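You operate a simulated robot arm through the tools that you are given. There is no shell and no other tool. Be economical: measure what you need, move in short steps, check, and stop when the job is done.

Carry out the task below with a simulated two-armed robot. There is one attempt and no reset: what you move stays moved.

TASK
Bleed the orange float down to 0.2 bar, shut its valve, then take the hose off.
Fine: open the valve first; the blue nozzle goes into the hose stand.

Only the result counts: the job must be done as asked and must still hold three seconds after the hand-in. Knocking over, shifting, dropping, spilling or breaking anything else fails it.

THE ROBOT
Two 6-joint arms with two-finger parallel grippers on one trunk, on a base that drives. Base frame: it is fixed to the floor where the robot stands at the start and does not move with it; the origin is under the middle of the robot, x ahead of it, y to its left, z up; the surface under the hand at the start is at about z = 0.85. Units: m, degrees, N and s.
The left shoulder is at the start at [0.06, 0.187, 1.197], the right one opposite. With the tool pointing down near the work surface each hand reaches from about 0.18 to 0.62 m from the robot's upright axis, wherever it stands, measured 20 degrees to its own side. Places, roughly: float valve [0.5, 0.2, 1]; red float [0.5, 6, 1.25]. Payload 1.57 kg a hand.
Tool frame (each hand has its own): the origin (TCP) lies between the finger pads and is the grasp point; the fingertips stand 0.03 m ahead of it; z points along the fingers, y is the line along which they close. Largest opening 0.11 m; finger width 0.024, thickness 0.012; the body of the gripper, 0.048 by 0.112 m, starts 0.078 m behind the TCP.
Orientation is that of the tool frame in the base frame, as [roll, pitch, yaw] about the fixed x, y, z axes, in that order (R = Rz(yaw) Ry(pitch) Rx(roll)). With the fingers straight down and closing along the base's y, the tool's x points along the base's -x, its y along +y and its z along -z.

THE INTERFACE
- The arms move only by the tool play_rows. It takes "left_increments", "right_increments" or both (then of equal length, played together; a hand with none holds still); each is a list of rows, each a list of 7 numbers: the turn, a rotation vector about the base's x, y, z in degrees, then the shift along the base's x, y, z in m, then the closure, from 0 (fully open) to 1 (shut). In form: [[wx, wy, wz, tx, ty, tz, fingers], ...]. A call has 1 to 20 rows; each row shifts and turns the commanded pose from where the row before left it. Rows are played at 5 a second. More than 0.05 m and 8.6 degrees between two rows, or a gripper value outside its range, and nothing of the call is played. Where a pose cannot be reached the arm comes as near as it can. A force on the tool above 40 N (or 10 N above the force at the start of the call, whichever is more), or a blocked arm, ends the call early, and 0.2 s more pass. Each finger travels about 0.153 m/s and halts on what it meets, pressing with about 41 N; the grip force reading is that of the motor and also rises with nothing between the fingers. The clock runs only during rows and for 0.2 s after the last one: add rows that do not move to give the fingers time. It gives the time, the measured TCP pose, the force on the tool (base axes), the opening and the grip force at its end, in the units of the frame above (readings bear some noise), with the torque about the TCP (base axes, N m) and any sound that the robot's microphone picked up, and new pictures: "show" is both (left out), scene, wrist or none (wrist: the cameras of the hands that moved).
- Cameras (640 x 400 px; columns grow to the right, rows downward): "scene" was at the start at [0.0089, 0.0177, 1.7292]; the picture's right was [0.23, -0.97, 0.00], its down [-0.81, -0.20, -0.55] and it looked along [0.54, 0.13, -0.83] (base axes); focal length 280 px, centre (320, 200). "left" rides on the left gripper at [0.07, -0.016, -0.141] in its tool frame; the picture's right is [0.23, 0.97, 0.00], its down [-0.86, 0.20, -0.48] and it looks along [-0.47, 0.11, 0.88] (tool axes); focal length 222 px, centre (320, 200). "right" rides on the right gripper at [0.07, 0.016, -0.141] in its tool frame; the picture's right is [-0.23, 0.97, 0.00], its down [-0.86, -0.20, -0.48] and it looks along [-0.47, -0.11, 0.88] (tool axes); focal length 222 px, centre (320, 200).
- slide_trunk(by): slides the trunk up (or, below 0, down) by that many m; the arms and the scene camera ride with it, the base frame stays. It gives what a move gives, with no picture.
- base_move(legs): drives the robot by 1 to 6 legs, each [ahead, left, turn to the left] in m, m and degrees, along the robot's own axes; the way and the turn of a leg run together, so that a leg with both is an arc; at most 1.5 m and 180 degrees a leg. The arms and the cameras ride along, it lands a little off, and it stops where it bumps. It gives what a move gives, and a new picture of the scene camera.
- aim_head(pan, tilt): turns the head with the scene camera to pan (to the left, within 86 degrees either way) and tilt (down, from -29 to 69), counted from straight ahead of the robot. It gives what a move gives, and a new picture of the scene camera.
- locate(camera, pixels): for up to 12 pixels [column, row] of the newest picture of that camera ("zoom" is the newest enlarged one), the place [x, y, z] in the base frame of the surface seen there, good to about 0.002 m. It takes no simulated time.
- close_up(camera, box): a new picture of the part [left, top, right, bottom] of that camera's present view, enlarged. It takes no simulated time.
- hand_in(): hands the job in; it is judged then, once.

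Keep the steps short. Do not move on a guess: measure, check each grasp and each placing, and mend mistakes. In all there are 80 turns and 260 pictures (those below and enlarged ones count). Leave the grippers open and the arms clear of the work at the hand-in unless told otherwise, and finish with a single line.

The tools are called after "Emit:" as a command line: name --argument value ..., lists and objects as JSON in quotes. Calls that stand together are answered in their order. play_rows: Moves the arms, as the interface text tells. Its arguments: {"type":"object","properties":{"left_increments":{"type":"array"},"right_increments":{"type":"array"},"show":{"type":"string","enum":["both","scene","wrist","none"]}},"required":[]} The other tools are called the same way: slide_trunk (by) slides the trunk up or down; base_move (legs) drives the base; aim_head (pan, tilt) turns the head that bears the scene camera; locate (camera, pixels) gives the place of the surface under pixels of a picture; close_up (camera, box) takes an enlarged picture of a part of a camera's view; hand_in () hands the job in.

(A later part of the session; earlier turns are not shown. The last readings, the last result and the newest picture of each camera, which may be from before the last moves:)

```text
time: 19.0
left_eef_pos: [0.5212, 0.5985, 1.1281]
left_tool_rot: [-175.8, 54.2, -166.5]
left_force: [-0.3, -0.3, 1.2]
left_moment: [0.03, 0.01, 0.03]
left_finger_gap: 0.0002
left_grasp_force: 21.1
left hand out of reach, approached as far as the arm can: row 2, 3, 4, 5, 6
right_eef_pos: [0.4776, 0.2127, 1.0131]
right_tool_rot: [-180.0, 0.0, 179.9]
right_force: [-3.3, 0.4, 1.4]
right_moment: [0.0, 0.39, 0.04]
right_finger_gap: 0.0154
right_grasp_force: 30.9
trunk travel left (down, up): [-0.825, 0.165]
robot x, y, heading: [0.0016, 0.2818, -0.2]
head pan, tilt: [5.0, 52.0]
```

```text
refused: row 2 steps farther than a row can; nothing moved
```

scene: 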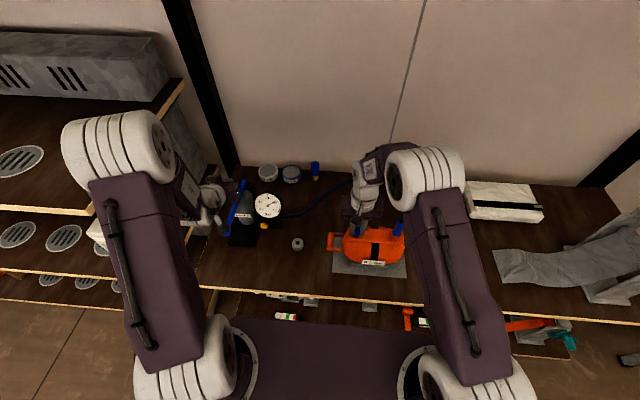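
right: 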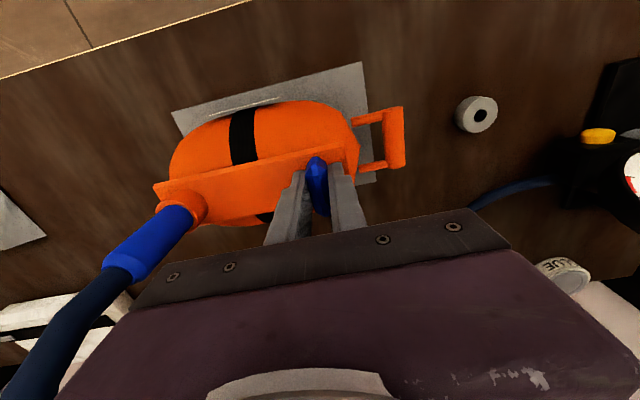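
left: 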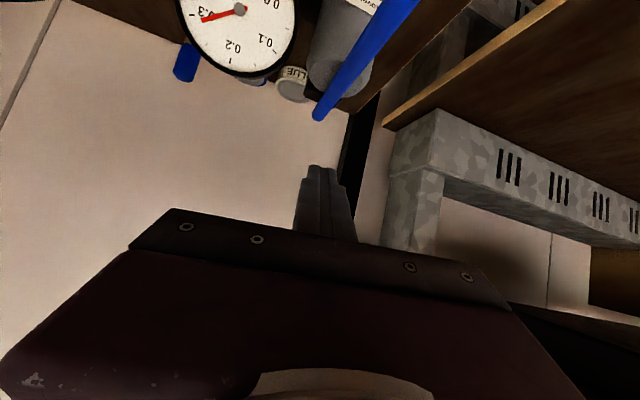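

Emit:
play_rows --left_increments '[[0, 0, -7, 0, 0, 0.02, 1], [0, 0, -6, 0, 0, 0.02, 1], [0, 7, 0, -0.01, 0, 0.02, 1], [0, 7, 0, -0.01, 0, 0.01, 1], [0, 7, 0, -0.01, 0, 0, 1], [0, 7, 0, -0.01, -0.01, 0, 1], [0, 7, 0, 0, -0.02, 0, 1], [0, 0, 0, 0, -0.02, 0, 1], [0, 0, 0, 0, 0, 0, 1]]'

```text
time: 21.0
left_eef_pos: [0.4809, 0.5511, 1.1984]
left_tool_rot: [-178.1, 20.1, 178.2]
left_force: [0.7, 1.3, 0.1]
left_moment: [-0.02, -0.02, 0.02]
left_finger_gap: 0.0
left_grasp_force: 21.5
right_eef_pos: [0.478, 0.2129, 1.013]
right_tool_rot: [180.0, 0.0, 180.0]
right_force: [-3.0, -1.3, 0.7]
right_moment: [0.02, 0.22, -0.03]
right_finger_gap: 0.015
right_grasp_force: 30.7
trunk travel left (down, up): [-0.825, 0.165]
robot x, y, heading: [-0.0017, 0.2827, 0.1]
head pan, tilt: [5.0, 52.0]
```

scene: 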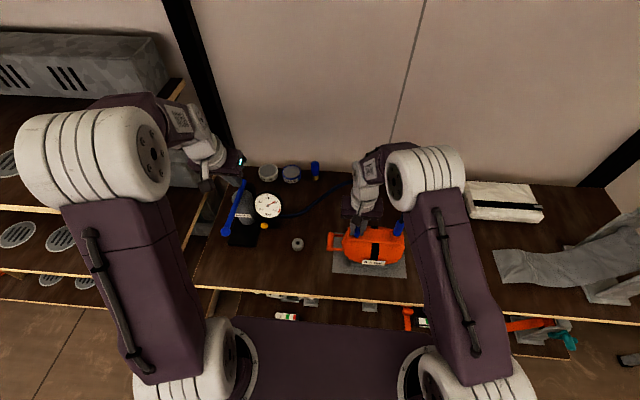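
left: 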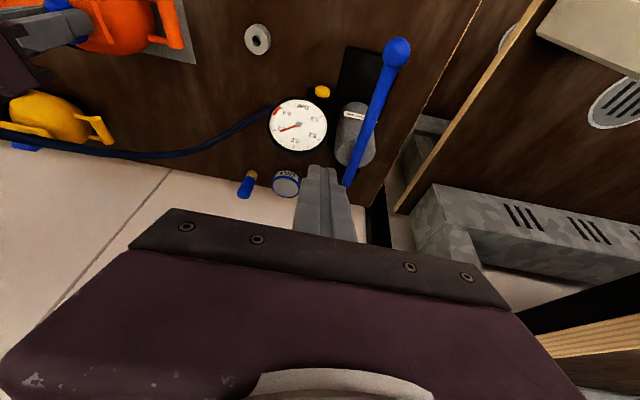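

This tilt (20°) is reachable. I'll move to y ≈ 0.524 with an 8° lean away from the pump handle, then descend in front of the gauge to z ≈ 0.96.

Emit:
play_rows --left_increments '[[4, 0, 0, 0.002, -0.014, 0, 1], [4, 0, 0, 0.002, -0.013, 0, 1], [0, 0, 0, 0, 0, -0.04, 1], [0, 0, 0, 0, 0, -0.04, 1], [0, 0, 0, 0, 0, -0.04, 1], [0, 0, 0, 0, 0, -0.04, 1], [0, 0, 0, 0, 0, -0.04, 1], [0, 0, 0, 0, 0, -0.035, 1], [0, 0, 0, 0, 0, 0, 1]]'

```text
time: 23.0
left_eef_pos: [0.482, 0.5262, 0.9762]
left_tool_rot: [173.4, 19.6, 175.3]
left_force: [0.6, -0.7, 0.0]
left_moment: [-0.05, -0.01, 0.02]
left_finger_gap: 0.0
left_grasp_force: 21.0
left hand out of reach, approached as far as the arm can: row 7
right_eef_pos: [0.4783, 0.2121, 1.013]
right_tool_rot: [179.9, 0.0, -180.0]
right_force: [-3.0, 0.3, 1.1]
right_moment: [0.03, 0.24, 0.04]
right_finger_gap: 0.0153
right_grasp_force: 31.1
trunk travel left (down, up): [-0.825, 0.165]
robot x, y, heading: [-0.0017, 0.2818, 0.3]
head pan, tilt: [5.0, 52.0]
```

scene: 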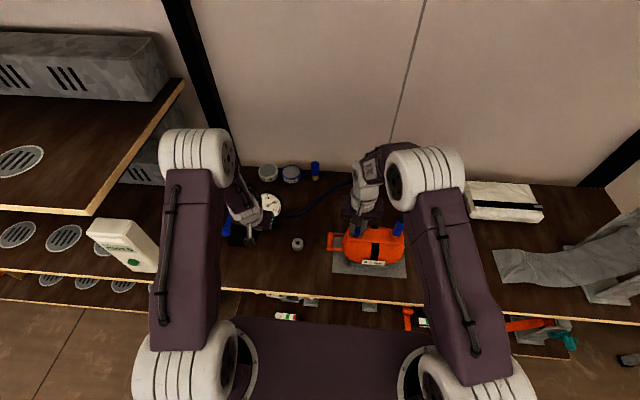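
left: 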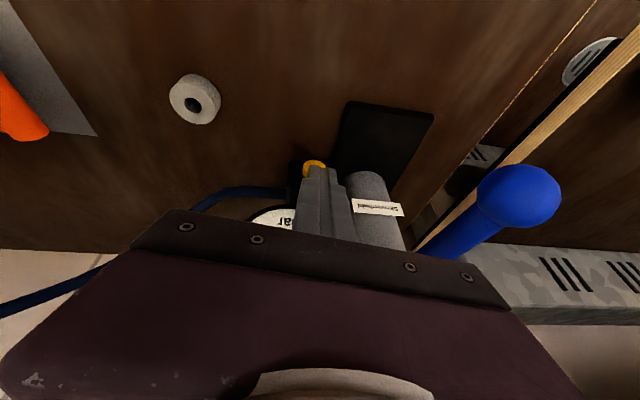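

Row 7 was at the edge of reach, and the hand is at z 0.976. I'll try the remaining descent in small steps and see where it lands.

Emit:
play_rows --left_increments '[[0, 0, 0, 0.002, 0, -0.015, 1], [0, 0, 0, 0.002, 0, -0.015, 1], [0, 0, 0, 0, 0, -0.015, 1], [0, 0, 0, 0, 0, 0, 1]]'

Emit:
close_up --camera "left" --box '[240, 130, 400, 250]'

Emit:
close_up --camera "scene" --box '[220, 170, 310, 250]'

```text
time: 24.0
left_eef_pos: [0.4884, 0.5256, 0.9307]
left_tool_rot: [173.3, 19.7, 175.3]
left_force: [-0.2, 1.0, 0.1]
left_moment: [0.04, -0.04, 0.02]
left_finger_gap: 0.0002
left_grasp_force: 21.7
right_eef_pos: [0.479, 0.2124, 1.0128]
right_tool_rot: [180.0, 0.1, -180.0]
right_force: [-2.0, -0.1, 1.0]
right_moment: [0.04, 0.23, -0.01]
right_finger_gap: 0.0151
right_grasp_force: 31.0
trunk travel left (down, up): [-0.825, 0.165]
robot x, y, heading: [-0.0003, 0.2797, 0.0]
head pan, tilt: [5.0, 52.0]
```

scene: 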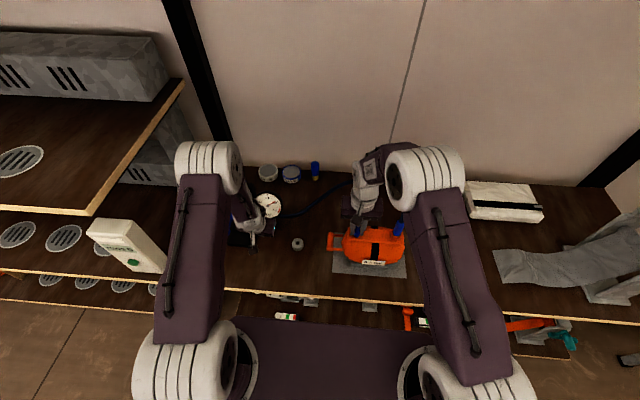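
left: 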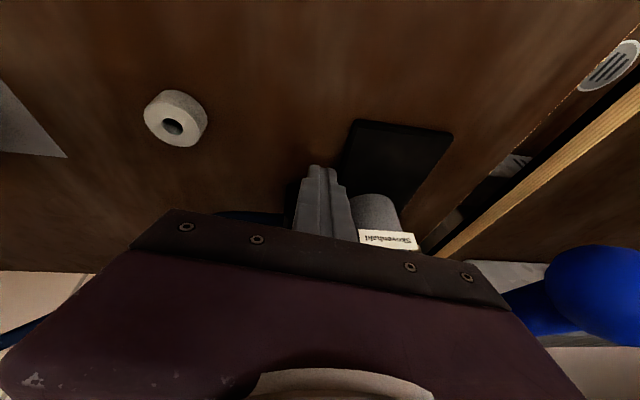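

```text
3.33 times, centred on (320, 190) of left
```

zoom: 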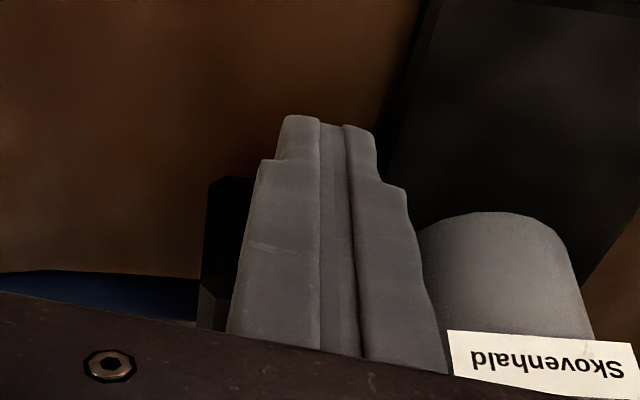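

```text
5.00 times, centred on (265, 210) of scene
```

zoom: 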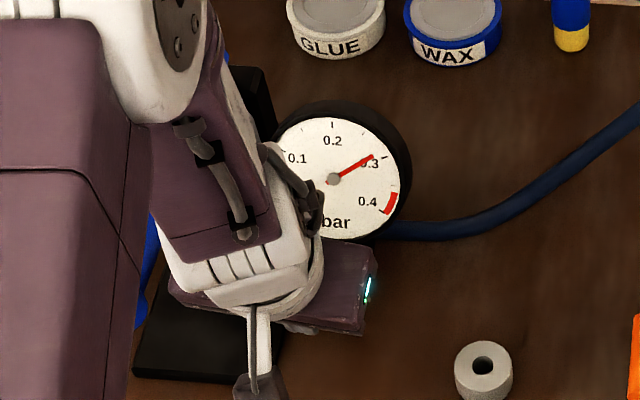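

The scene camera still sees the needle just below 0.3. The tip is about 24 mm short of the button. I'll lower 12 mm and advance 18 mm, watching the force.

Emit:
play_rows --left_increments '[[0, 0, 0, 0, 0.002, -0.012, 1], [0, 0, 0, 0.009, 0, 0, 1], [0, 0, 0, 0.009, 0, 0, 1], [0, 0, 0, 0, 0, 0, 1]]' --show "wrist"

Emit:
close_up --camera "scene" --box '[220, 170, 310, 250]'

```text
time: 25.0
left_eef_pos: [0.5066, 0.5274, 0.9186]
left_tool_rot: [173.3, 19.6, 175.2]
left_force: [1.0, -0.2, -1.0]
left_moment: [0.01, -0.02, 0.0]
left_finger_gap: 0.0
left_grasp_force: 21.4
right_eef_pos: [0.4786, 0.2127, 1.0118]
right_tool_rot: [180.0, 0.0, 179.9]
right_force: [-2.2, -0.5, 0.2]
right_moment: [-0.02, 0.19, -0.01]
right_finger_gap: 0.0151
right_grasp_force: 31.6
trunk travel left (down, up): [-0.825, 0.165]
robot x, y, heading: [-0.0006, 0.2771, 0.2]
head pan, tilt: [5.0, 52.0]
```

left: 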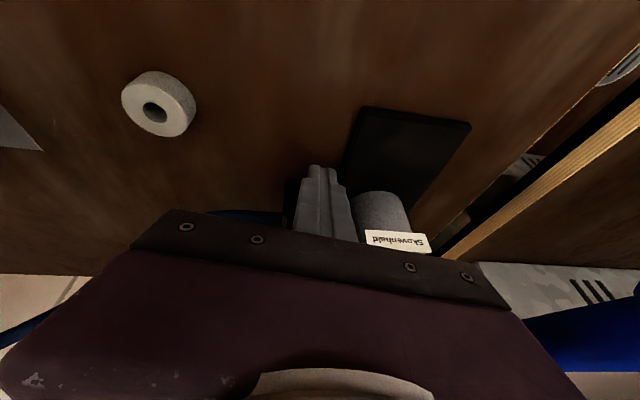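

```text
5.00 times, centred on (265, 210) of scene
```

zoom: 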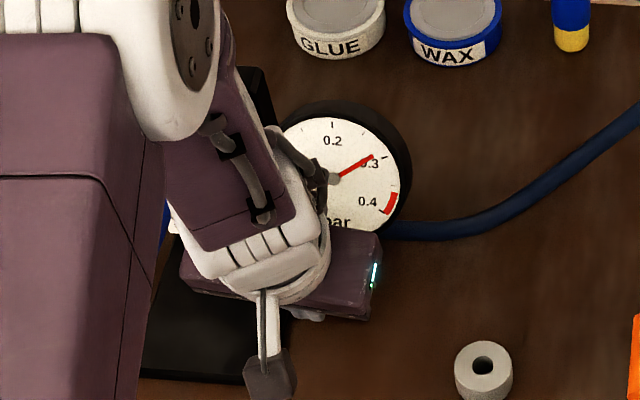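

There's no contact yet (force is about 0). The needle is still visible. I'll advance 3 mm twice, then check.

Emit:
play_rows --left_increments '[[0, 0, 0, 0.003, 0, 0, 1], [0, 0, 0, 0.003, 0, 0, 1]]' --show "none"

Emit:
close_up --camera "scene" --box '[250, 180, 300, 220]'

```text
time: 25.6
left_eef_pos: [0.5129, 0.5279, 0.9181]
left_tool_rot: [173.2, 19.6, 175.3]
left_force: [-0.2, 0.5, 0.5]
left_moment: [0.01, -0.02, -0.01]
left_finger_gap: 0.0002
left_grasp_force: 21.6
right_eef_pos: [0.4793, 0.2133, 1.0117]
right_tool_rot: [180.0, 0.0, 179.9]
right_force: [-2.0, 0.0, -0.3]
right_moment: [0.02, 0.14, 0.02]
right_finger_gap: 0.0151
right_grasp_force: 30.8
trunk travel left (down, up): [-0.825, 0.165]
robot x, y, heading: [0.0002, 0.2801, -0.0]
head pan, tilt: [5.0, 52.0]
```

```text
10.00 times, centred on (275, 200) of scene
```

zoom: 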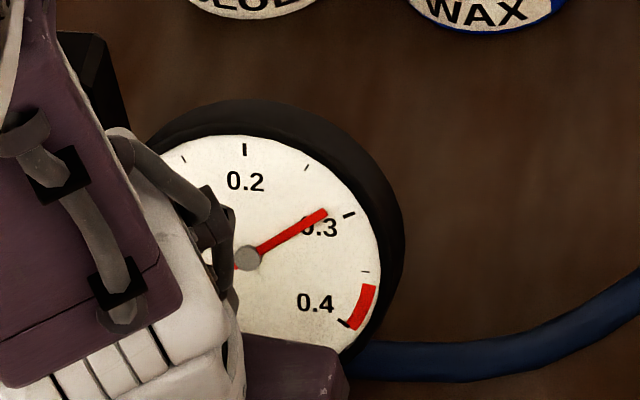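

There's still no contact. I'll go on in 2 mm steps and look after each.

Emit:
play_rows --left_increments '[[0, 0, 0, 0.002, 0, 0, 1], [0, 0, 0, 0.002, 0, 0, 1]]' --show "none"

Emit:
close_up --camera "scene" --box '[250, 180, 300, 220]'

```text
time: 26.2
left_eef_pos: [0.5167, 0.5286, 0.9183]
left_tool_rot: [173.4, 19.6, 175.4]
left_force: [-4.0, 0.3, 0.5]
left_moment: [0.02, 0.04, 0.04]
left_finger_gap: 0.0001
left_grasp_force: 20.8
right_eef_pos: [0.478, 0.2133, 1.0138]
right_tool_rot: [-180.0, 0.0, -179.9]
right_force: [-0.7, -0.8, -0.4]
right_moment: [0.01, 0.09, -0.01]
right_finger_gap: 0.0152
right_grasp_force: 31.0
trunk travel left (down, up): [-0.825, 0.165]
robot x, y, heading: [0.0012, 0.2822, 0.0]
head pan, tilt: [5.0, 52.0]
```

```text
10.00 times, centred on (275, 200) of scene
```

zoom: 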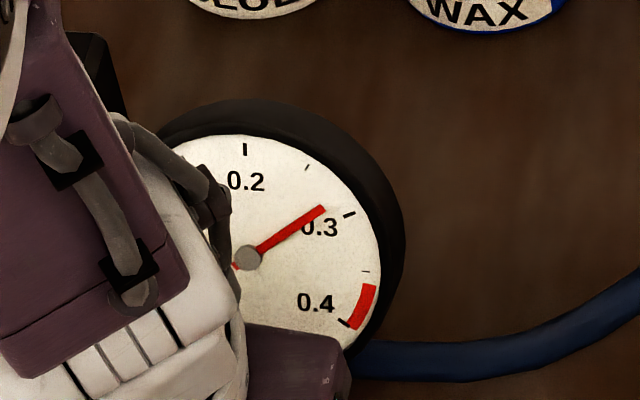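

Contact at 4 N, and the needle may have just started to drop. I'll hold for 0.6 s to see the bleed rate.

Emit:
play_rows --left_increments '[[0, 0, 0, 0, 0, 0, 1], [0, 0, 0, 0, 0, 0, 1]]' --show "none"

Emit:
close_up --camera "scene" --box '[250, 180, 300, 220]'

```text
time: 26.8
left_eef_pos: [0.5153, 0.5282, 0.9183]
left_tool_rot: [173.4, 19.7, 175.2]
left_force: [-2.6, 0.7, 0.0]
left_moment: [-0.03, 0.01, -0.01]
left_finger_gap: 0.0
left_grasp_force: 21.3
right_eef_pos: [0.4776, 0.2131, 1.0134]
right_tool_rot: [179.9, 0.0, 180.0]
right_force: [-0.2, -1.3, -0.1]
right_moment: [-0.01, 0.04, 0.0]
right_finger_gap: 0.0152
right_grasp_force: 30.9
trunk travel left (down, up): [-0.825, 0.165]
robot x, y, heading: [-0.0033, 0.2832, 0.3]
head pan, tilt: [5.0, 52.0]
```

```text
10.00 times, centred on (275, 200) of scene
```

zoom: 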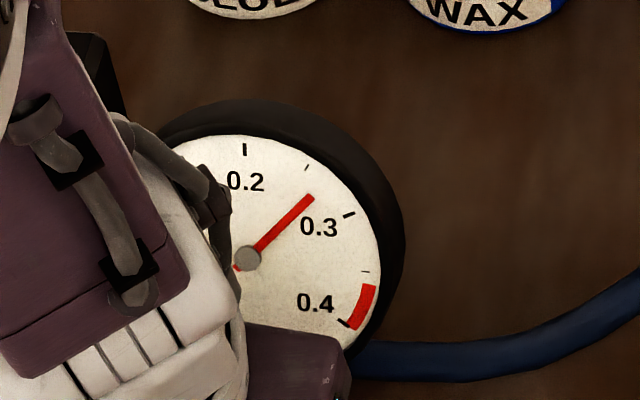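

The bleed works: the needle went from about 0.286 to 0.269 in 0.6 s. I'll hold another 1.2 s and re-read.

Emit:
play_rows --left_increments '[[0, 0, 0, 0, 0, 0, 1], [0, 0, 0, 0, 0, 0, 1], [0, 0, 0, 0, 0, 0, 1], [0, 0, 0, 0, 0, 0, 1], [0, 0, 0, 0, 0, 0, 1]]' --show "none"

Emit:
close_up --camera "scene" --box '[250, 180, 300, 220]'

```text
time: 28.0
left_eef_pos: [0.5167, 0.5278, 0.9177]
left_tool_rot: [173.3, 19.7, 175.3]
left_force: [-3.4, -0.1, -1.1]
left_moment: [0.02, 0.1, 0.02]
left_finger_gap: 0.0001
left_grasp_force: 21.2
right_eef_pos: [0.4789, 0.2133, 1.0134]
right_tool_rot: [180.0, -0.1, 179.9]
right_force: [-0.9, 0.2, -0.4]
right_moment: [0.03, 0.09, 0.01]
right_finger_gap: 0.0154
right_grasp_force: 32.0
trunk travel left (down, up): [-0.825, 0.165]
robot x, y, heading: [0.0012, 0.2809, -0.3]
head pan, tilt: [5.0, 52.0]
```

```text
10.00 times, centred on (275, 200) of scene
```

zoom: 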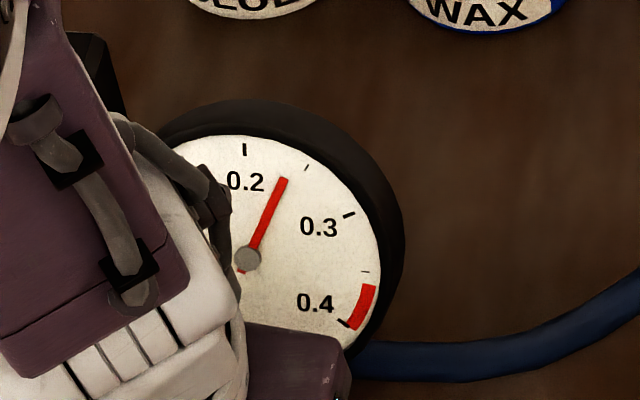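

It reads about 0.237, falling at about 0.027 per second. I'll hold 0.8 s more.

Emit:
play_rows --left_increments '[[0, 0, 0, 0, 0, 0, 1], [0, 0, 0, 0, 0, 0, 1], [0, 0, 0, 0, 0, 0, 1]]' --show "none"

Emit:
close_up --camera "scene" --box '[250, 180, 300, 220]'

```text
time: 28.8
left_eef_pos: [0.5158, 0.5279, 0.9187]
left_tool_rot: [173.3, 19.6, 175.3]
left_force: [-2.0, -0.5, -0.6]
left_moment: [-0.02, 0.09, 0.0]
left_finger_gap: 0.0001
left_grasp_force: 21.7
right_eef_pos: [0.4777, 0.2135, 1.0125]
right_tool_rot: [-180.0, 0.0, 180.0]
right_force: [-1.3, 0.3, 0.1]
right_moment: [0.05, 0.07, 0.01]
right_finger_gap: 0.0154
right_grasp_force: 31.2
trunk travel left (down, up): [-0.825, 0.165]
robot x, y, heading: [-0.0028, 0.2817, 0.1]
head pan, tilt: [5.0, 52.0]
```

```text
10.00 times, centred on (275, 200) of scene
```

zoom: 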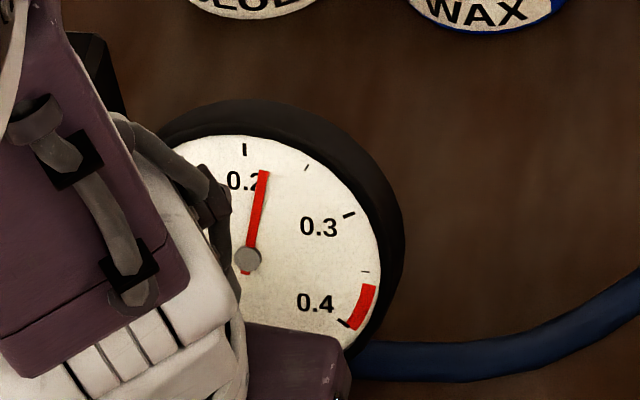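

It reads about 0.217. I'll hold 0.4 s more, then back off 6 mm in the same call.

Emit:
play_rows --left_increments '[[0, 0, 0, 0, 0, 0, 1], [0, 0, 0, 0, 0, 0, 1], [0, 0, 0, -0.006, 0, 0, 1]]' --show "none"

Emit:
close_up --camera "scene" --box '[250, 180, 300, 220]'

```text
time: 29.6
left_eef_pos: [0.5125, 0.5285, 0.9201]
left_tool_rot: [173.3, 19.7, 175.4]
left_force: [-0.2, 0.2, 0.3]
left_moment: [-0.01, 0.01, 0.0]
left_finger_gap: 0.0
left_grasp_force: 21.2
right_eef_pos: [0.4786, 0.2126, 1.0118]
right_tool_rot: [-180.0, 0.0, 180.0]
right_force: [-1.3, -0.5, -0.1]
right_moment: [0.03, 0.04, -0.01]
right_finger_gap: 0.0153
right_grasp_force: 31.5
trunk travel left (down, up): [-0.825, 0.165]
robot x, y, heading: [-0.002, 0.282, -0.1]
head pan, tilt: [5.0, 52.0]
```

```text
10.00 times, centred on (275, 200) of scene
```

zoom: 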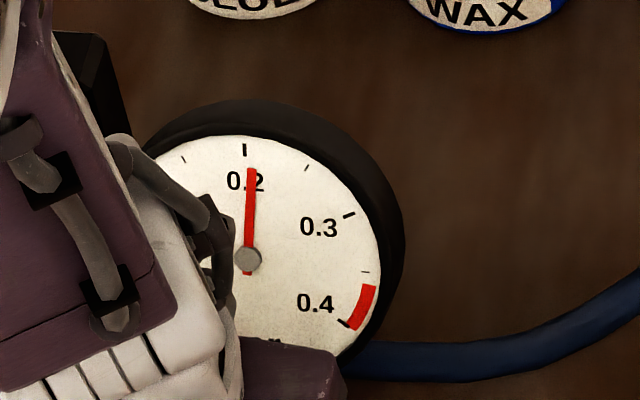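

The button is released with the needle just right of the 0.2 tick. I'll enlarge for a precise reading.

Emit:
close_up --camera "scene" --box '[258, 190, 282, 210]'

```text
16.00 times, centred on (270, 200) of scene
```

zoom: 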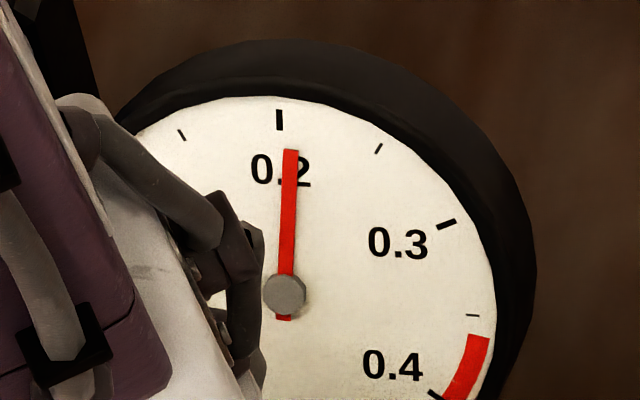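

It reads about 0.206. One short tap (6 mm forward, then back) should take it to about 0.20.

Emit:
play_rows --left_increments '[[0, 0, 0, 0.006, 0, 0, 1], [0, 0, 0, -0.008, 0, 0, 1], [0, 0, 0, 0, 0, 0, 1]]' --show "none"

Emit:
close_up --camera "scene" --box '[258, 190, 282, 210]'

```text
time: 30.4
left_eef_pos: [0.5094, 0.5282, 0.9189]
left_tool_rot: [173.3, 19.6, 175.3]
left_force: [-0.2, 0.1, 0.1]
left_moment: [-0.04, 0.03, -0.01]
left_finger_gap: 0.0
left_grasp_force: 21.7
right_eef_pos: [0.4779, 0.2127, 1.013]
right_tool_rot: [-180.0, 0.0, 180.0]
right_force: [-2.1, 0.1, 0.4]
right_moment: [-0.03, 0.1, -0.01]
right_finger_gap: 0.0154
right_grasp_force: 31.0
trunk travel left (down, up): [-0.825, 0.165]
robot x, y, heading: [0.0005, 0.2827, -0.1]
head pan, tilt: [5.0, 52.0]
```

```text
16.00 times, centred on (270, 200) of scene
```

zoom: 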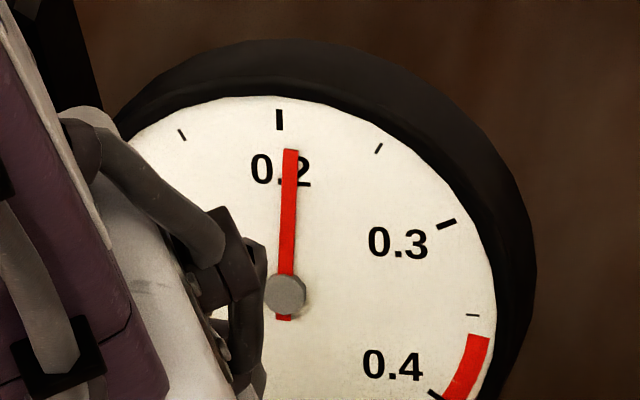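

The needle didn't change, so the tap was too brief or shallow. I'll tap again deeper: forward 9 mm, hold 0.2 s, back.

Emit:
play_rows --left_increments '[[0, 0, 0, 0.008, 0, 0, 1], [0, 0, 0, 0.001, 0, 0, 1], [0, 0, 0, -0.01, 0, 0, 1], [0, 0, 0, 0, 0, 0, 1]]' --show "none"

Emit:
close_up --camera "scene" --box '[258, 190, 282, 210]'

```text
time: 31.4
left_eef_pos: [0.5074, 0.5281, 0.9188]
left_tool_rot: [173.4, 19.6, 175.3]
left_force: [-0.3, 0.0, -0.5]
left_moment: [-0.01, 0.02, -0.02]
left_finger_gap: 0.0001
left_grasp_force: 20.9
right_eef_pos: [0.4784, 0.2128, 1.0117]
right_tool_rot: [180.0, 0.0, -179.9]
right_force: [-1.1, 0.8, 1.3]
right_moment: [-0.01, 0.07, 0.03]
right_finger_gap: 0.0152
right_grasp_force: 30.6
trunk travel left (down, up): [-0.825, 0.165]
robot x, y, heading: [-0.0021, 0.2795, 0.2]
head pan, tilt: [5.0, 52.0]
```

```text
16.00 times, centred on (270, 200) of scene
```

zoom: 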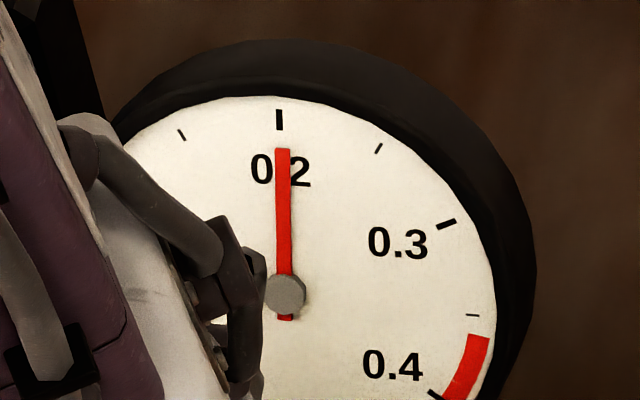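

The needle is now in line with the 0.2 tick. I'll shut the valve by turning the right hand −90° back to the start angle.

Emit:
play_rows --right_increments '[[0, 0, -6, 0, 0, 0, 1], [0, 0, -6, 0, 0, 0, 1], [0, 0, -6, 0, 0, 0, 1], [0, 0, -6, 0, 0, 0, 1], [0, 0, -6, 0, 0, 0, 1], [0, 0, -6, 0, 0, 0, 1], [0, 0, -6, 0, 0, 0, 1], [0, 0, -6, 0, 0, 0, 1], [0, 0, -6, 0, 0, 0, 1], [0, 0, -6, 0, 0, 0, 1], [0, 0, -6, 0, 0, 0, 1], [0, 0, -6, 0, 0, 0, 1], [0, 0, -6, 0, 0, 0, 1], [0, 0, -6, 0, 0, 0, 1], [0, 0, -6, 0, 0, 0, 1], [0, 0, 0, 0, 0, 0, 1]]' --show "wrist"

Emit:
close_up --camera "right" --box '[220, 110, 420, 260]'

Emit:
close_up --camera "scene" --box '[258, 190, 282, 210]'

```text
time: 34.8
left_eef_pos: [0.5075, 0.5284, 0.9186]
left_tool_rot: [173.4, 19.6, 175.3]
left_force: [0.7, 0.1, 0.1]
left_moment: [0.0, 0.01, 0.01]
left_finger_gap: 0.0
left_grasp_force: 21.2
right_eef_pos: [0.4801, 0.214, 1.0131]
right_tool_rot: [180.0, 0.1, 89.9]
right_force: [4.3, 3.2, 10.7]
right_moment: [-0.77, -0.31, 0.16]
right_finger_gap: 0.0153
right_grasp_force: 31.4
trunk travel left (down, up): [-0.825, 0.165]
robot x, y, heading: [-0.0035, 0.2761, 0.1]
head pan, tilt: [5.0, 52.0]
```

right: 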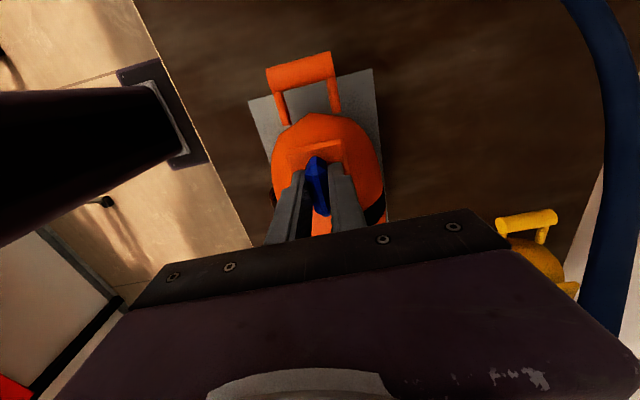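

```text
2.67 times, centred on (320, 185) of right
```

zoom: 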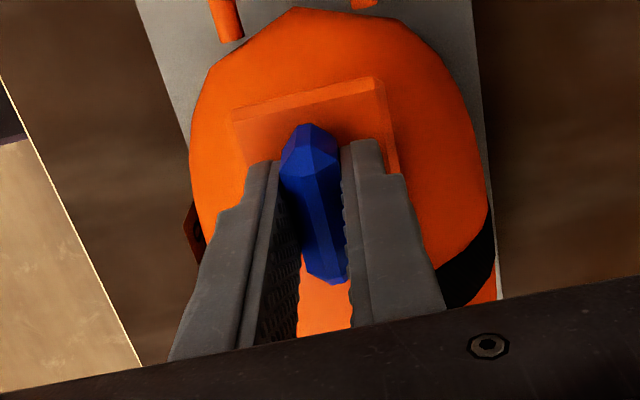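

```text
16.00 times, centred on (270, 200) of scene
```

zoom: 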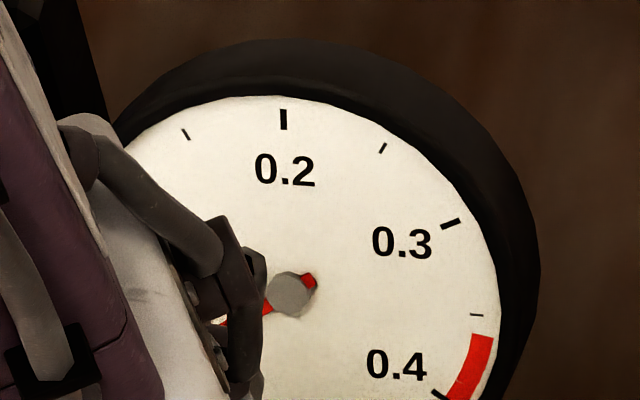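

The valve is shut: the knob is back in line and the gauge has fallen to 0. I'll release the knob, lift the right hand, and retract the left hand back then up.

Emit:
play_rows --right_increments '[[0, 0, 0, 0, 0, 0, 0.7], [0, 0, 0, 0, 0, 0, 0.5], [0, 0, 0, 0, 0, 0, 0.5], [0, 0, 0, 0, 0, 0.03, 0.5], [0, 0, 0, 0, 0, 0.04, 0.5], [0, 0, 0, 0, 0, 0.04, 0.5], [0, 0, 0, 0, 0, 0.04, 0.5], [0, 0, 0, 0, 0, 0, 0.5]]' --left_increments '[[0, 0, 0, -0.01, 0, 0, 1], [0, 0, 0, -0.01, 0, 0, 1], [0, 0, 0, -0.005, 0, 0.03, 1], [0, 0, 0, 0, 0, 0.04, 1], [0, 0, 0, 0, 0, 0.04, 1], [0, 0, 0, 0, 0, 0.04, 1], [0, 0, 0, 0, 0, 0.04, 1], [0, 0, 0, 0, 0, 0.04, 1]]'

Emit:
close_up --camera "scene" --box '[230, 170, 410, 280]'

```text
time: 36.6
left_eef_pos: [0.4838, 0.5311, 1.133]
left_tool_rot: [173.3, 19.5, 175.2]
left_force: [-1.6, -0.1, -0.4]
left_moment: [0.04, 0.0, 0.0]
left_finger_gap: 0.0
left_grasp_force: 21.6
left hand out of reach, approached as far as the arm can: row 5, 6
right_eef_pos: [0.4763, 0.2128, 1.1638]
right_tool_rot: [-180.0, 0.0, 90.0]
right_force: [0.1, -0.8, 0.3]
right_moment: [0.03, -0.04, -0.01]
right_finger_gap: 0.0547
right_grasp_force: 0.0
trunk travel left (down, up): [-0.825, 0.165]
robot x, y, heading: [0.0008, 0.2798, 0.2]
head pan, tilt: [5.0, 52.0]
```

scene: 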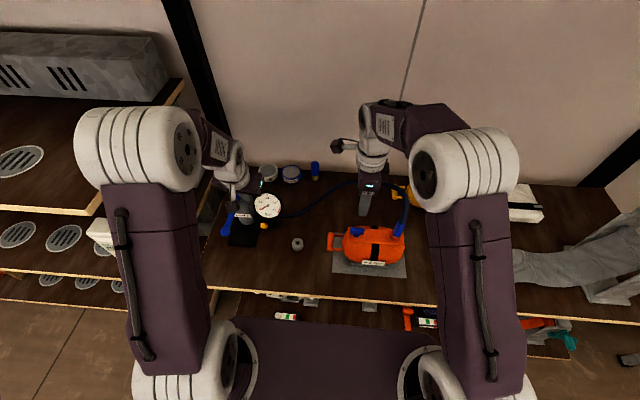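
right: 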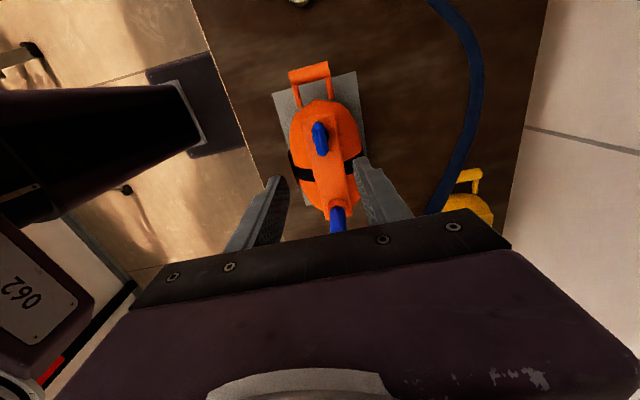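
left: 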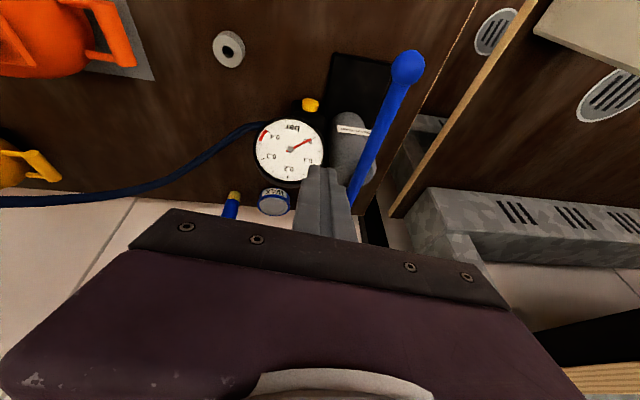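

```text
3.56 times, centred on (320, 225) of scene
```

zoom: 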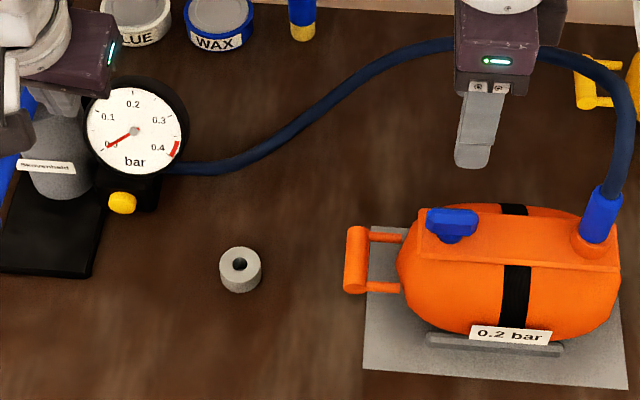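

The knob is free and everything is in place. Next, the right hand goes back to closing along y, leaned 35° so the hose passes freely, and stops in front of the nozzle. The left hand moves up and away.

Emit:
play_rows --right_increments '[[0, 0, 7.5, -0.008, -0.0102, 0.004, 0.4], [0, 0, 7.5, -0.008, -0.0102, 0.004, 0.4], [0, 0, 7.5, -0.008, -0.0102, 0.004, 0.4], [0, 0, 7.5, -0.008, -0.0102, 0.004, 0.4], [0, 0, 7.5, -0.008, -0.0102, 0.004, 0.4], [0, 0, 7.5, -0.008, -0.0102, 0.004, 0.4], [0, 0, 7.5, -0.008, -0.0102, 0.004, 0.4], [0, 0, 7.5, -0.008, -0.0102, 0.004, 0.4], [0, 0, 7.5, -0.008, -0.0102, 0.004, 0.4], [0, 0, 7.5, -0.008, -0.0102, 0.004, 0.4], [0, 0, 7.5, -0.008, -0.0102, 0.004, 0.4], [0, 0, 7.5, -0.008, -0.0102, 0.004, 0.4], [0, -7, 0, 0, 0, 0, 0.4], [0, -7, 0, 0, 0, 0, 0.4], [0, -7, 0, 0, 0, 0, 0.4], [0, -7, 0, 0, 0, 0, 0.4], [0, -7, 0, 0, 0, 0, 0.4], [0, 0, 0, 0, 0, 0, 0.4]]' --left_increments '[[0, 0, 0, 0, 0.01, 0.03, 1], [0, 0, 0, 0, 0.02, 0.03, 1], [0, 0, 0, 0, 0.02, 0.03, 1], [0, 0, 0, 0, 0.02, 0.03, 1], [0, 0, 0, 0, 0.02, 0.0, 1], [0, 4, 0, 0, 0.02, 0.0, 1], [0, 4, 0, 0, 0, 0, 0.5], [0, 4, 0, 0, 0, 0, 0], [0, 4, 0, 0, 0, 0, 0], [0, 4, 0, 0, 0, 0, 0], [0, 0, 0, 0, 0, 0, 0], [0, 0, 0, 0, 0, 0, 0], [0, 0, 0, 0, 0, 0, 0], [0, 0, 0, 0, 0, 0, 0], [0, 0, 0, 0, 0, 0, 0], [0, 0, 0, 0, 0, 0, 0], [0, 0, 0, 0, 0, 0, 0], [0, 0, 0, 0, 0, 0, 0]]'

```text
time: 40.4
left_eef_pos: [0.4831, 0.6412, 1.2528]
left_tool_rot: [175.0, -0.4, 175.5]
left_force: [0.5, -0.2, -1.3]
left_moment: [-0.02, 0.0, 0.0]
left_finger_gap: 0.1101
left_grasp_force: 0.0
right_eef_pos: [0.3871, 0.091, 1.2126]
right_tool_rot: [180.0, 34.9, -180.0]
right_force: [0.3, 0.6, 0.0]
right_moment: [-0.05, 0.0, -0.02]
right_finger_gap: 0.0659
right_grasp_force: 0.0
right hand out of reach, approached as far as the arm can: row 17
trunk travel left (down, up): [-0.825, 0.165]
robot x, y, heading: [0.0019, 0.2778, 0.1]
head pan, tilt: [5.0, 52.0]
```

scene: 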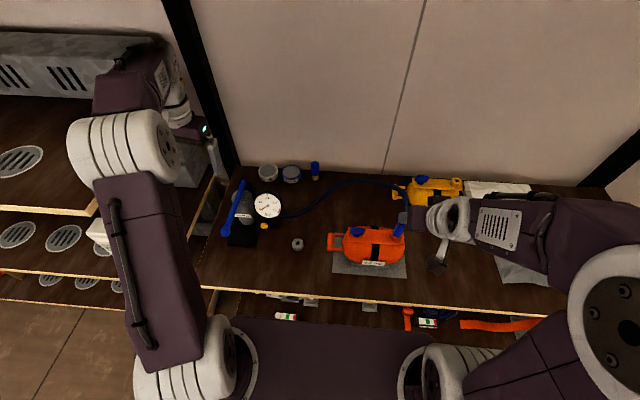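
right: 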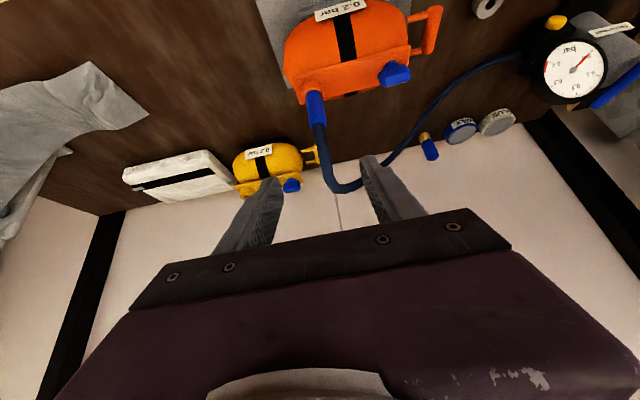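
left: 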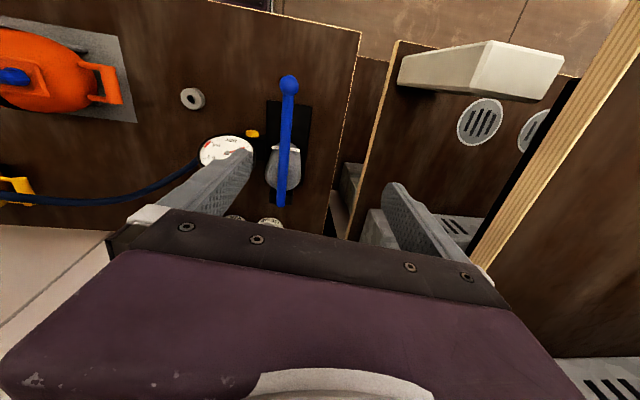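

The right hand is at (0.387, 0.091, 1.213), leaned 35°, and sees the nozzle at (315,108). I'll measure it precisely.

Emit:
close_up --camera "right" --box '[275, 70, 355, 130]'

Emit:
locate --camera "zoom" --pixels '[[250, 250], [300, 200], [310, 270], [330, 330], [270, 300], [360, 280], [345, 370], [330, 410], [240, 180]]'

Emit:
close_up --camera "scene" --box '[380, 210, 420, 240]'

Emit:
locate --camera "zoom" --pixels '[[250, 250], [300, 250], [350, 250], [380, 200], [300, 300], [270, 200], [330, 150]]'

```text
6.67 times, centred on (315, 100) of right
```

zoom: 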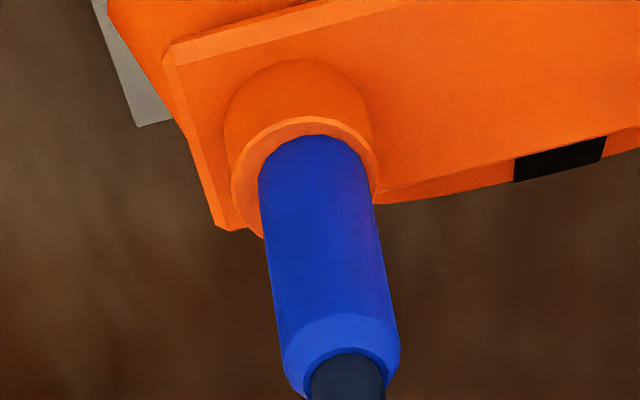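

```text
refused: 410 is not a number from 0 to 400
```

```text
13.33 times, centred on (400, 225) of scene
```

zoom: 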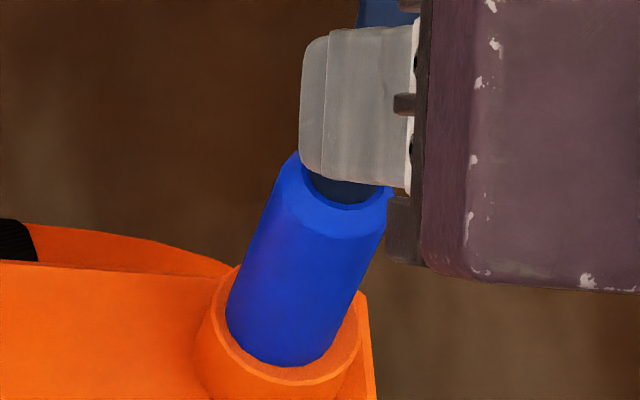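

```text
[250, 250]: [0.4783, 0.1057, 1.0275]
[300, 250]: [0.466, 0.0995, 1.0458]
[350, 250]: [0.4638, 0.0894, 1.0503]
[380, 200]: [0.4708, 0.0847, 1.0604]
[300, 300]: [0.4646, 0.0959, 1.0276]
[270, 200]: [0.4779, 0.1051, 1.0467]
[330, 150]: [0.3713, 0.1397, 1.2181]
```

Emit:
locate --camera "right" --pixels '[[310, 100], [315, 100], [320, 100], [308, 106], [325, 106], [316, 92], [318, 110], [322, 120]]'

```text
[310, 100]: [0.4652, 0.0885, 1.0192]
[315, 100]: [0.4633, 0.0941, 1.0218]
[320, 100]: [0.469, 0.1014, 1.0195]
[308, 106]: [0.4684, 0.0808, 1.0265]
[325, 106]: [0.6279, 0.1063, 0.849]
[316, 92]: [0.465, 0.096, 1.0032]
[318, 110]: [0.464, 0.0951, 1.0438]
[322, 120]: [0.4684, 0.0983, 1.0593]
```

The nozzle is centred at about (0.477, 0.092) with radius 13 mm. I'll approach along the tool axis to (0.477, 0.092, 1.047) with the fingers straddling it.

Emit:
play_rows --right_increments '[[0, 0, 0, 0.016, 0.0005, -0.042, 0.4], [0, 0, 0, 0.0166, 0.0005, -0.042, 0.4], [0, 0, 0, 0.0143, 0, -0.0205, 0.4], [0, 0, 0, 0.0143, 0, -0.0205, 0.4], [0, 0, 0, 0.0143, 0, -0.0205, 0.4], [0, 0, 0, 0.0143, 0, -0.0205, 0.4], [0, 0, 0, 0, 0, 0, 0.4]]'

Emit:
close_up --camera "right" --box '[220, 110, 420, 260]'

```text
time: 42.0
left_eef_pos: [0.4815, 0.6416, 1.2522]
left_tool_rot: [175.0, -0.3, 175.6]
left_force: [0.4, -1.0, 0.0]
left_moment: [0.0, -0.01, 0.02]
left_finger_gap: 0.1099
left_grasp_force: 0.1
right_eef_pos: [0.4795, 0.0919, 1.0479]
right_tool_rot: [-180.0, 35.0, -180.0]
right_force: [0.0, 0.6, 0.2]
right_moment: [0.01, 0.02, -0.03]
right_finger_gap: 0.0662
right_grasp_force: 0.0
right hand out of reach, approached as far as the arm can: row 1
trunk travel left (down, up): [-0.825, 0.165]
robot x, y, heading: [-0.0017, 0.2786, 0.1]
head pan, tilt: [5.0, 52.0]
```

scene: 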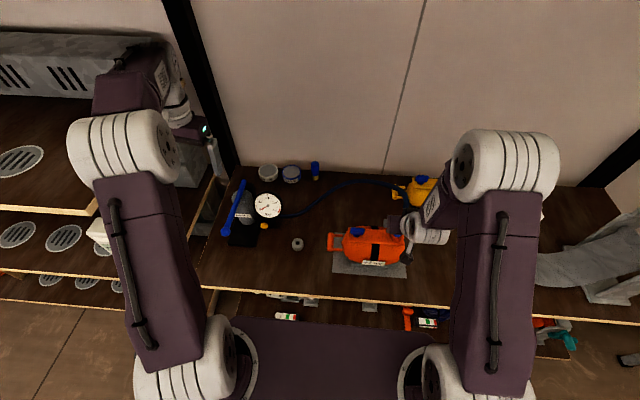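
right: 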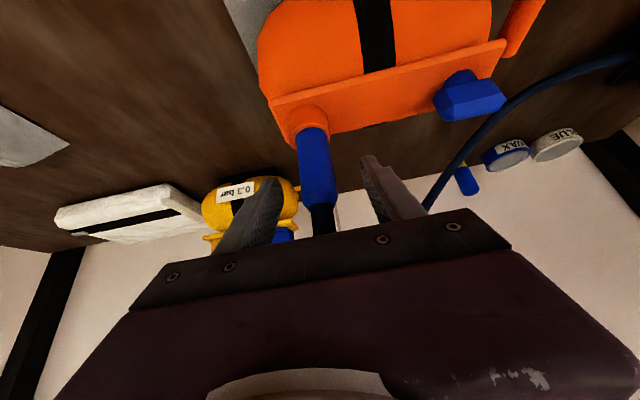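

```text
2.67 times, centred on (320, 185) of right
```

zoom: 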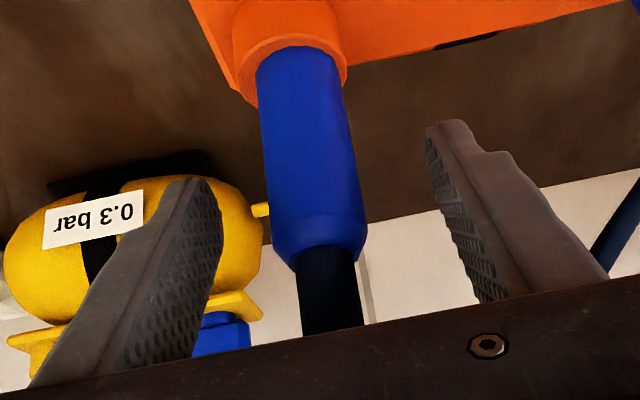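

The nozzle stands between the fingers, perhaps 2 mm to −y. I'll nudge 2 mm and close.

Emit:
play_rows --right_increments '[[0, 0, 0, -0.001, -0.0015, 0, 0.5], [0, 0, 0, 0, 0, 0, 0.65], [0, 0, 0, 0, 0, 0, 1], [0, 0, 0, 0, 0, 0, 1], [0, 0, 0, 0, 0, 0, 1]]' --show "wrist"

```text
time: 43.2
left_eef_pos: [0.4845, 0.6417, 1.2515]
left_tool_rot: [175.0, -0.4, 175.5]
left_force: [-0.6, -0.3, 0.1]
left_moment: [-0.01, -0.03, 0.02]
left_finger_gap: 0.1101
left_grasp_force: 0.1
right_eef_pos: [0.4796, 0.0902, 1.0478]
right_tool_rot: [180.0, 35.0, 180.0]
right_force: [1.1, 0.1, 1.9]
right_moment: [0.05, 0.01, 0.0]
right_finger_gap: 0.024
right_grasp_force: 36.0
trunk travel left (down, up): [-0.825, 0.165]
robot x, y, heading: [-0.0047, 0.2798, -0.2]
head pan, tilt: [5.0, 52.0]
```

right: 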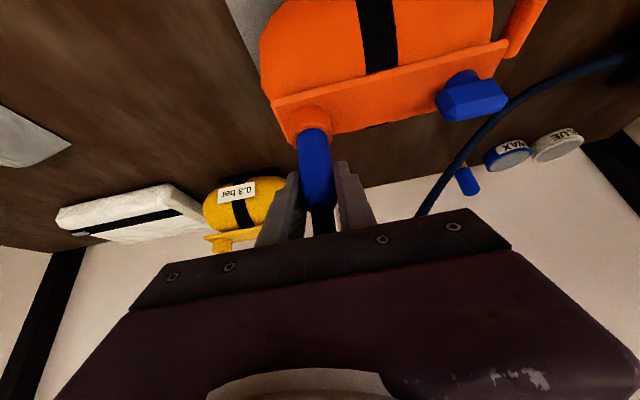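

Gripped at 24 mm with 36 N. I'll pull straight up slowly, 16 mm in 4 mm steps, and check whether the float stays down.

Emit:
play_rows --right_increments '[[0, 0, 0, 0, 0, 0.004, 1], [0, 0, 0, 0, 0, 0.004, 1], [0, 0, 0, 0, 0, 0.004, 1], [0, 0, 0, 0, 0, 0.004, 1], [0, 0, 0, 0, 0, 0, 1]]'

Emit:
close_up --camera "right" --box '[220, 90, 420, 240]'

```text
time: 44.4
left_eef_pos: [0.4839, 0.6415, 1.2519]
left_tool_rot: [175.0, -0.5, 175.6]
left_force: [0.3, 0.3, -0.4]
left_moment: [0.0, -0.02, -0.02]
left_finger_gap: 0.11
left_grasp_force: 0.1
right_eef_pos: [0.4786, 0.0901, 1.0652]
right_tool_rot: [-180.0, 34.9, -180.0]
right_force: [0.2, 1.1, -2.5]
right_moment: [0.03, -0.01, 0.0]
right_finger_gap: 0.024
right_grasp_force: 35.8
trunk travel left (down, up): [-0.825, 0.165]
robot x, y, heading: [-0.0014, 0.2789, -0.0]
head pan, tilt: [5.0, 52.0]
```

scene: 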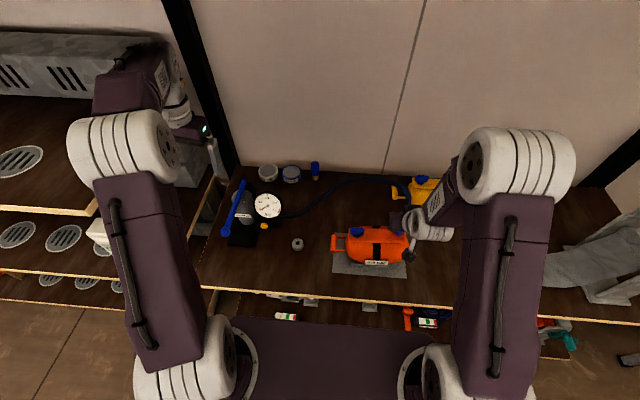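
right: 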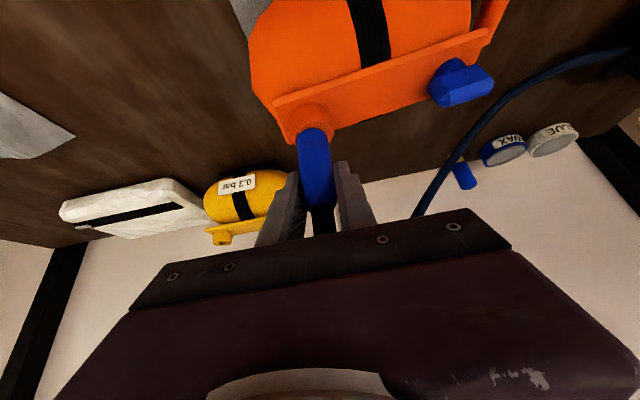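

```text
2.67 times, centred on (320, 165) of right
```

zoom: 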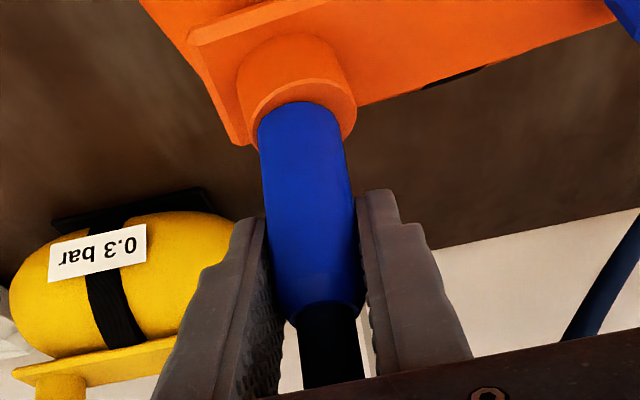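

It moved up 17 mm with no notable force. I must check whether the float lifted with it, so I'll measure the plate height.

Emit:
close_up --camera "scene" --box '[320, 205, 430, 280]'

Emit:
locate --camera "scene" --pixels '[[380, 236], [370, 236], [355, 231], [376, 262], [337, 242]]'

Emit:
locate --camera "right" --pixels '[[400, 95], [310, 112], [314, 140], [300, 120], [330, 108]]'

```text
5.33 times, centred on (375, 242) of scene
```

zoom: 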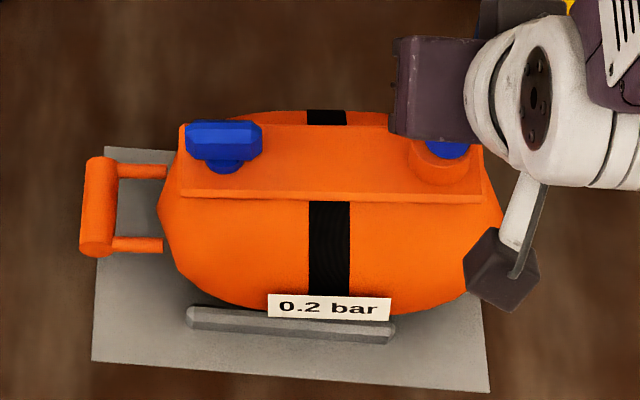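

```text
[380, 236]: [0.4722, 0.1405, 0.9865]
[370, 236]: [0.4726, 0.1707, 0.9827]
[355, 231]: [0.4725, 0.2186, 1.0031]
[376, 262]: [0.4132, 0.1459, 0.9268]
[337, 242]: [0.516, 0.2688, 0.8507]
```

```text
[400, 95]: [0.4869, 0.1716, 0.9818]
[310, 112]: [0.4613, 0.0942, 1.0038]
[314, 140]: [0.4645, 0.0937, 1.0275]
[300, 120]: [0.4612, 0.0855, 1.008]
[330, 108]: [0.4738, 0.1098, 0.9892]
```

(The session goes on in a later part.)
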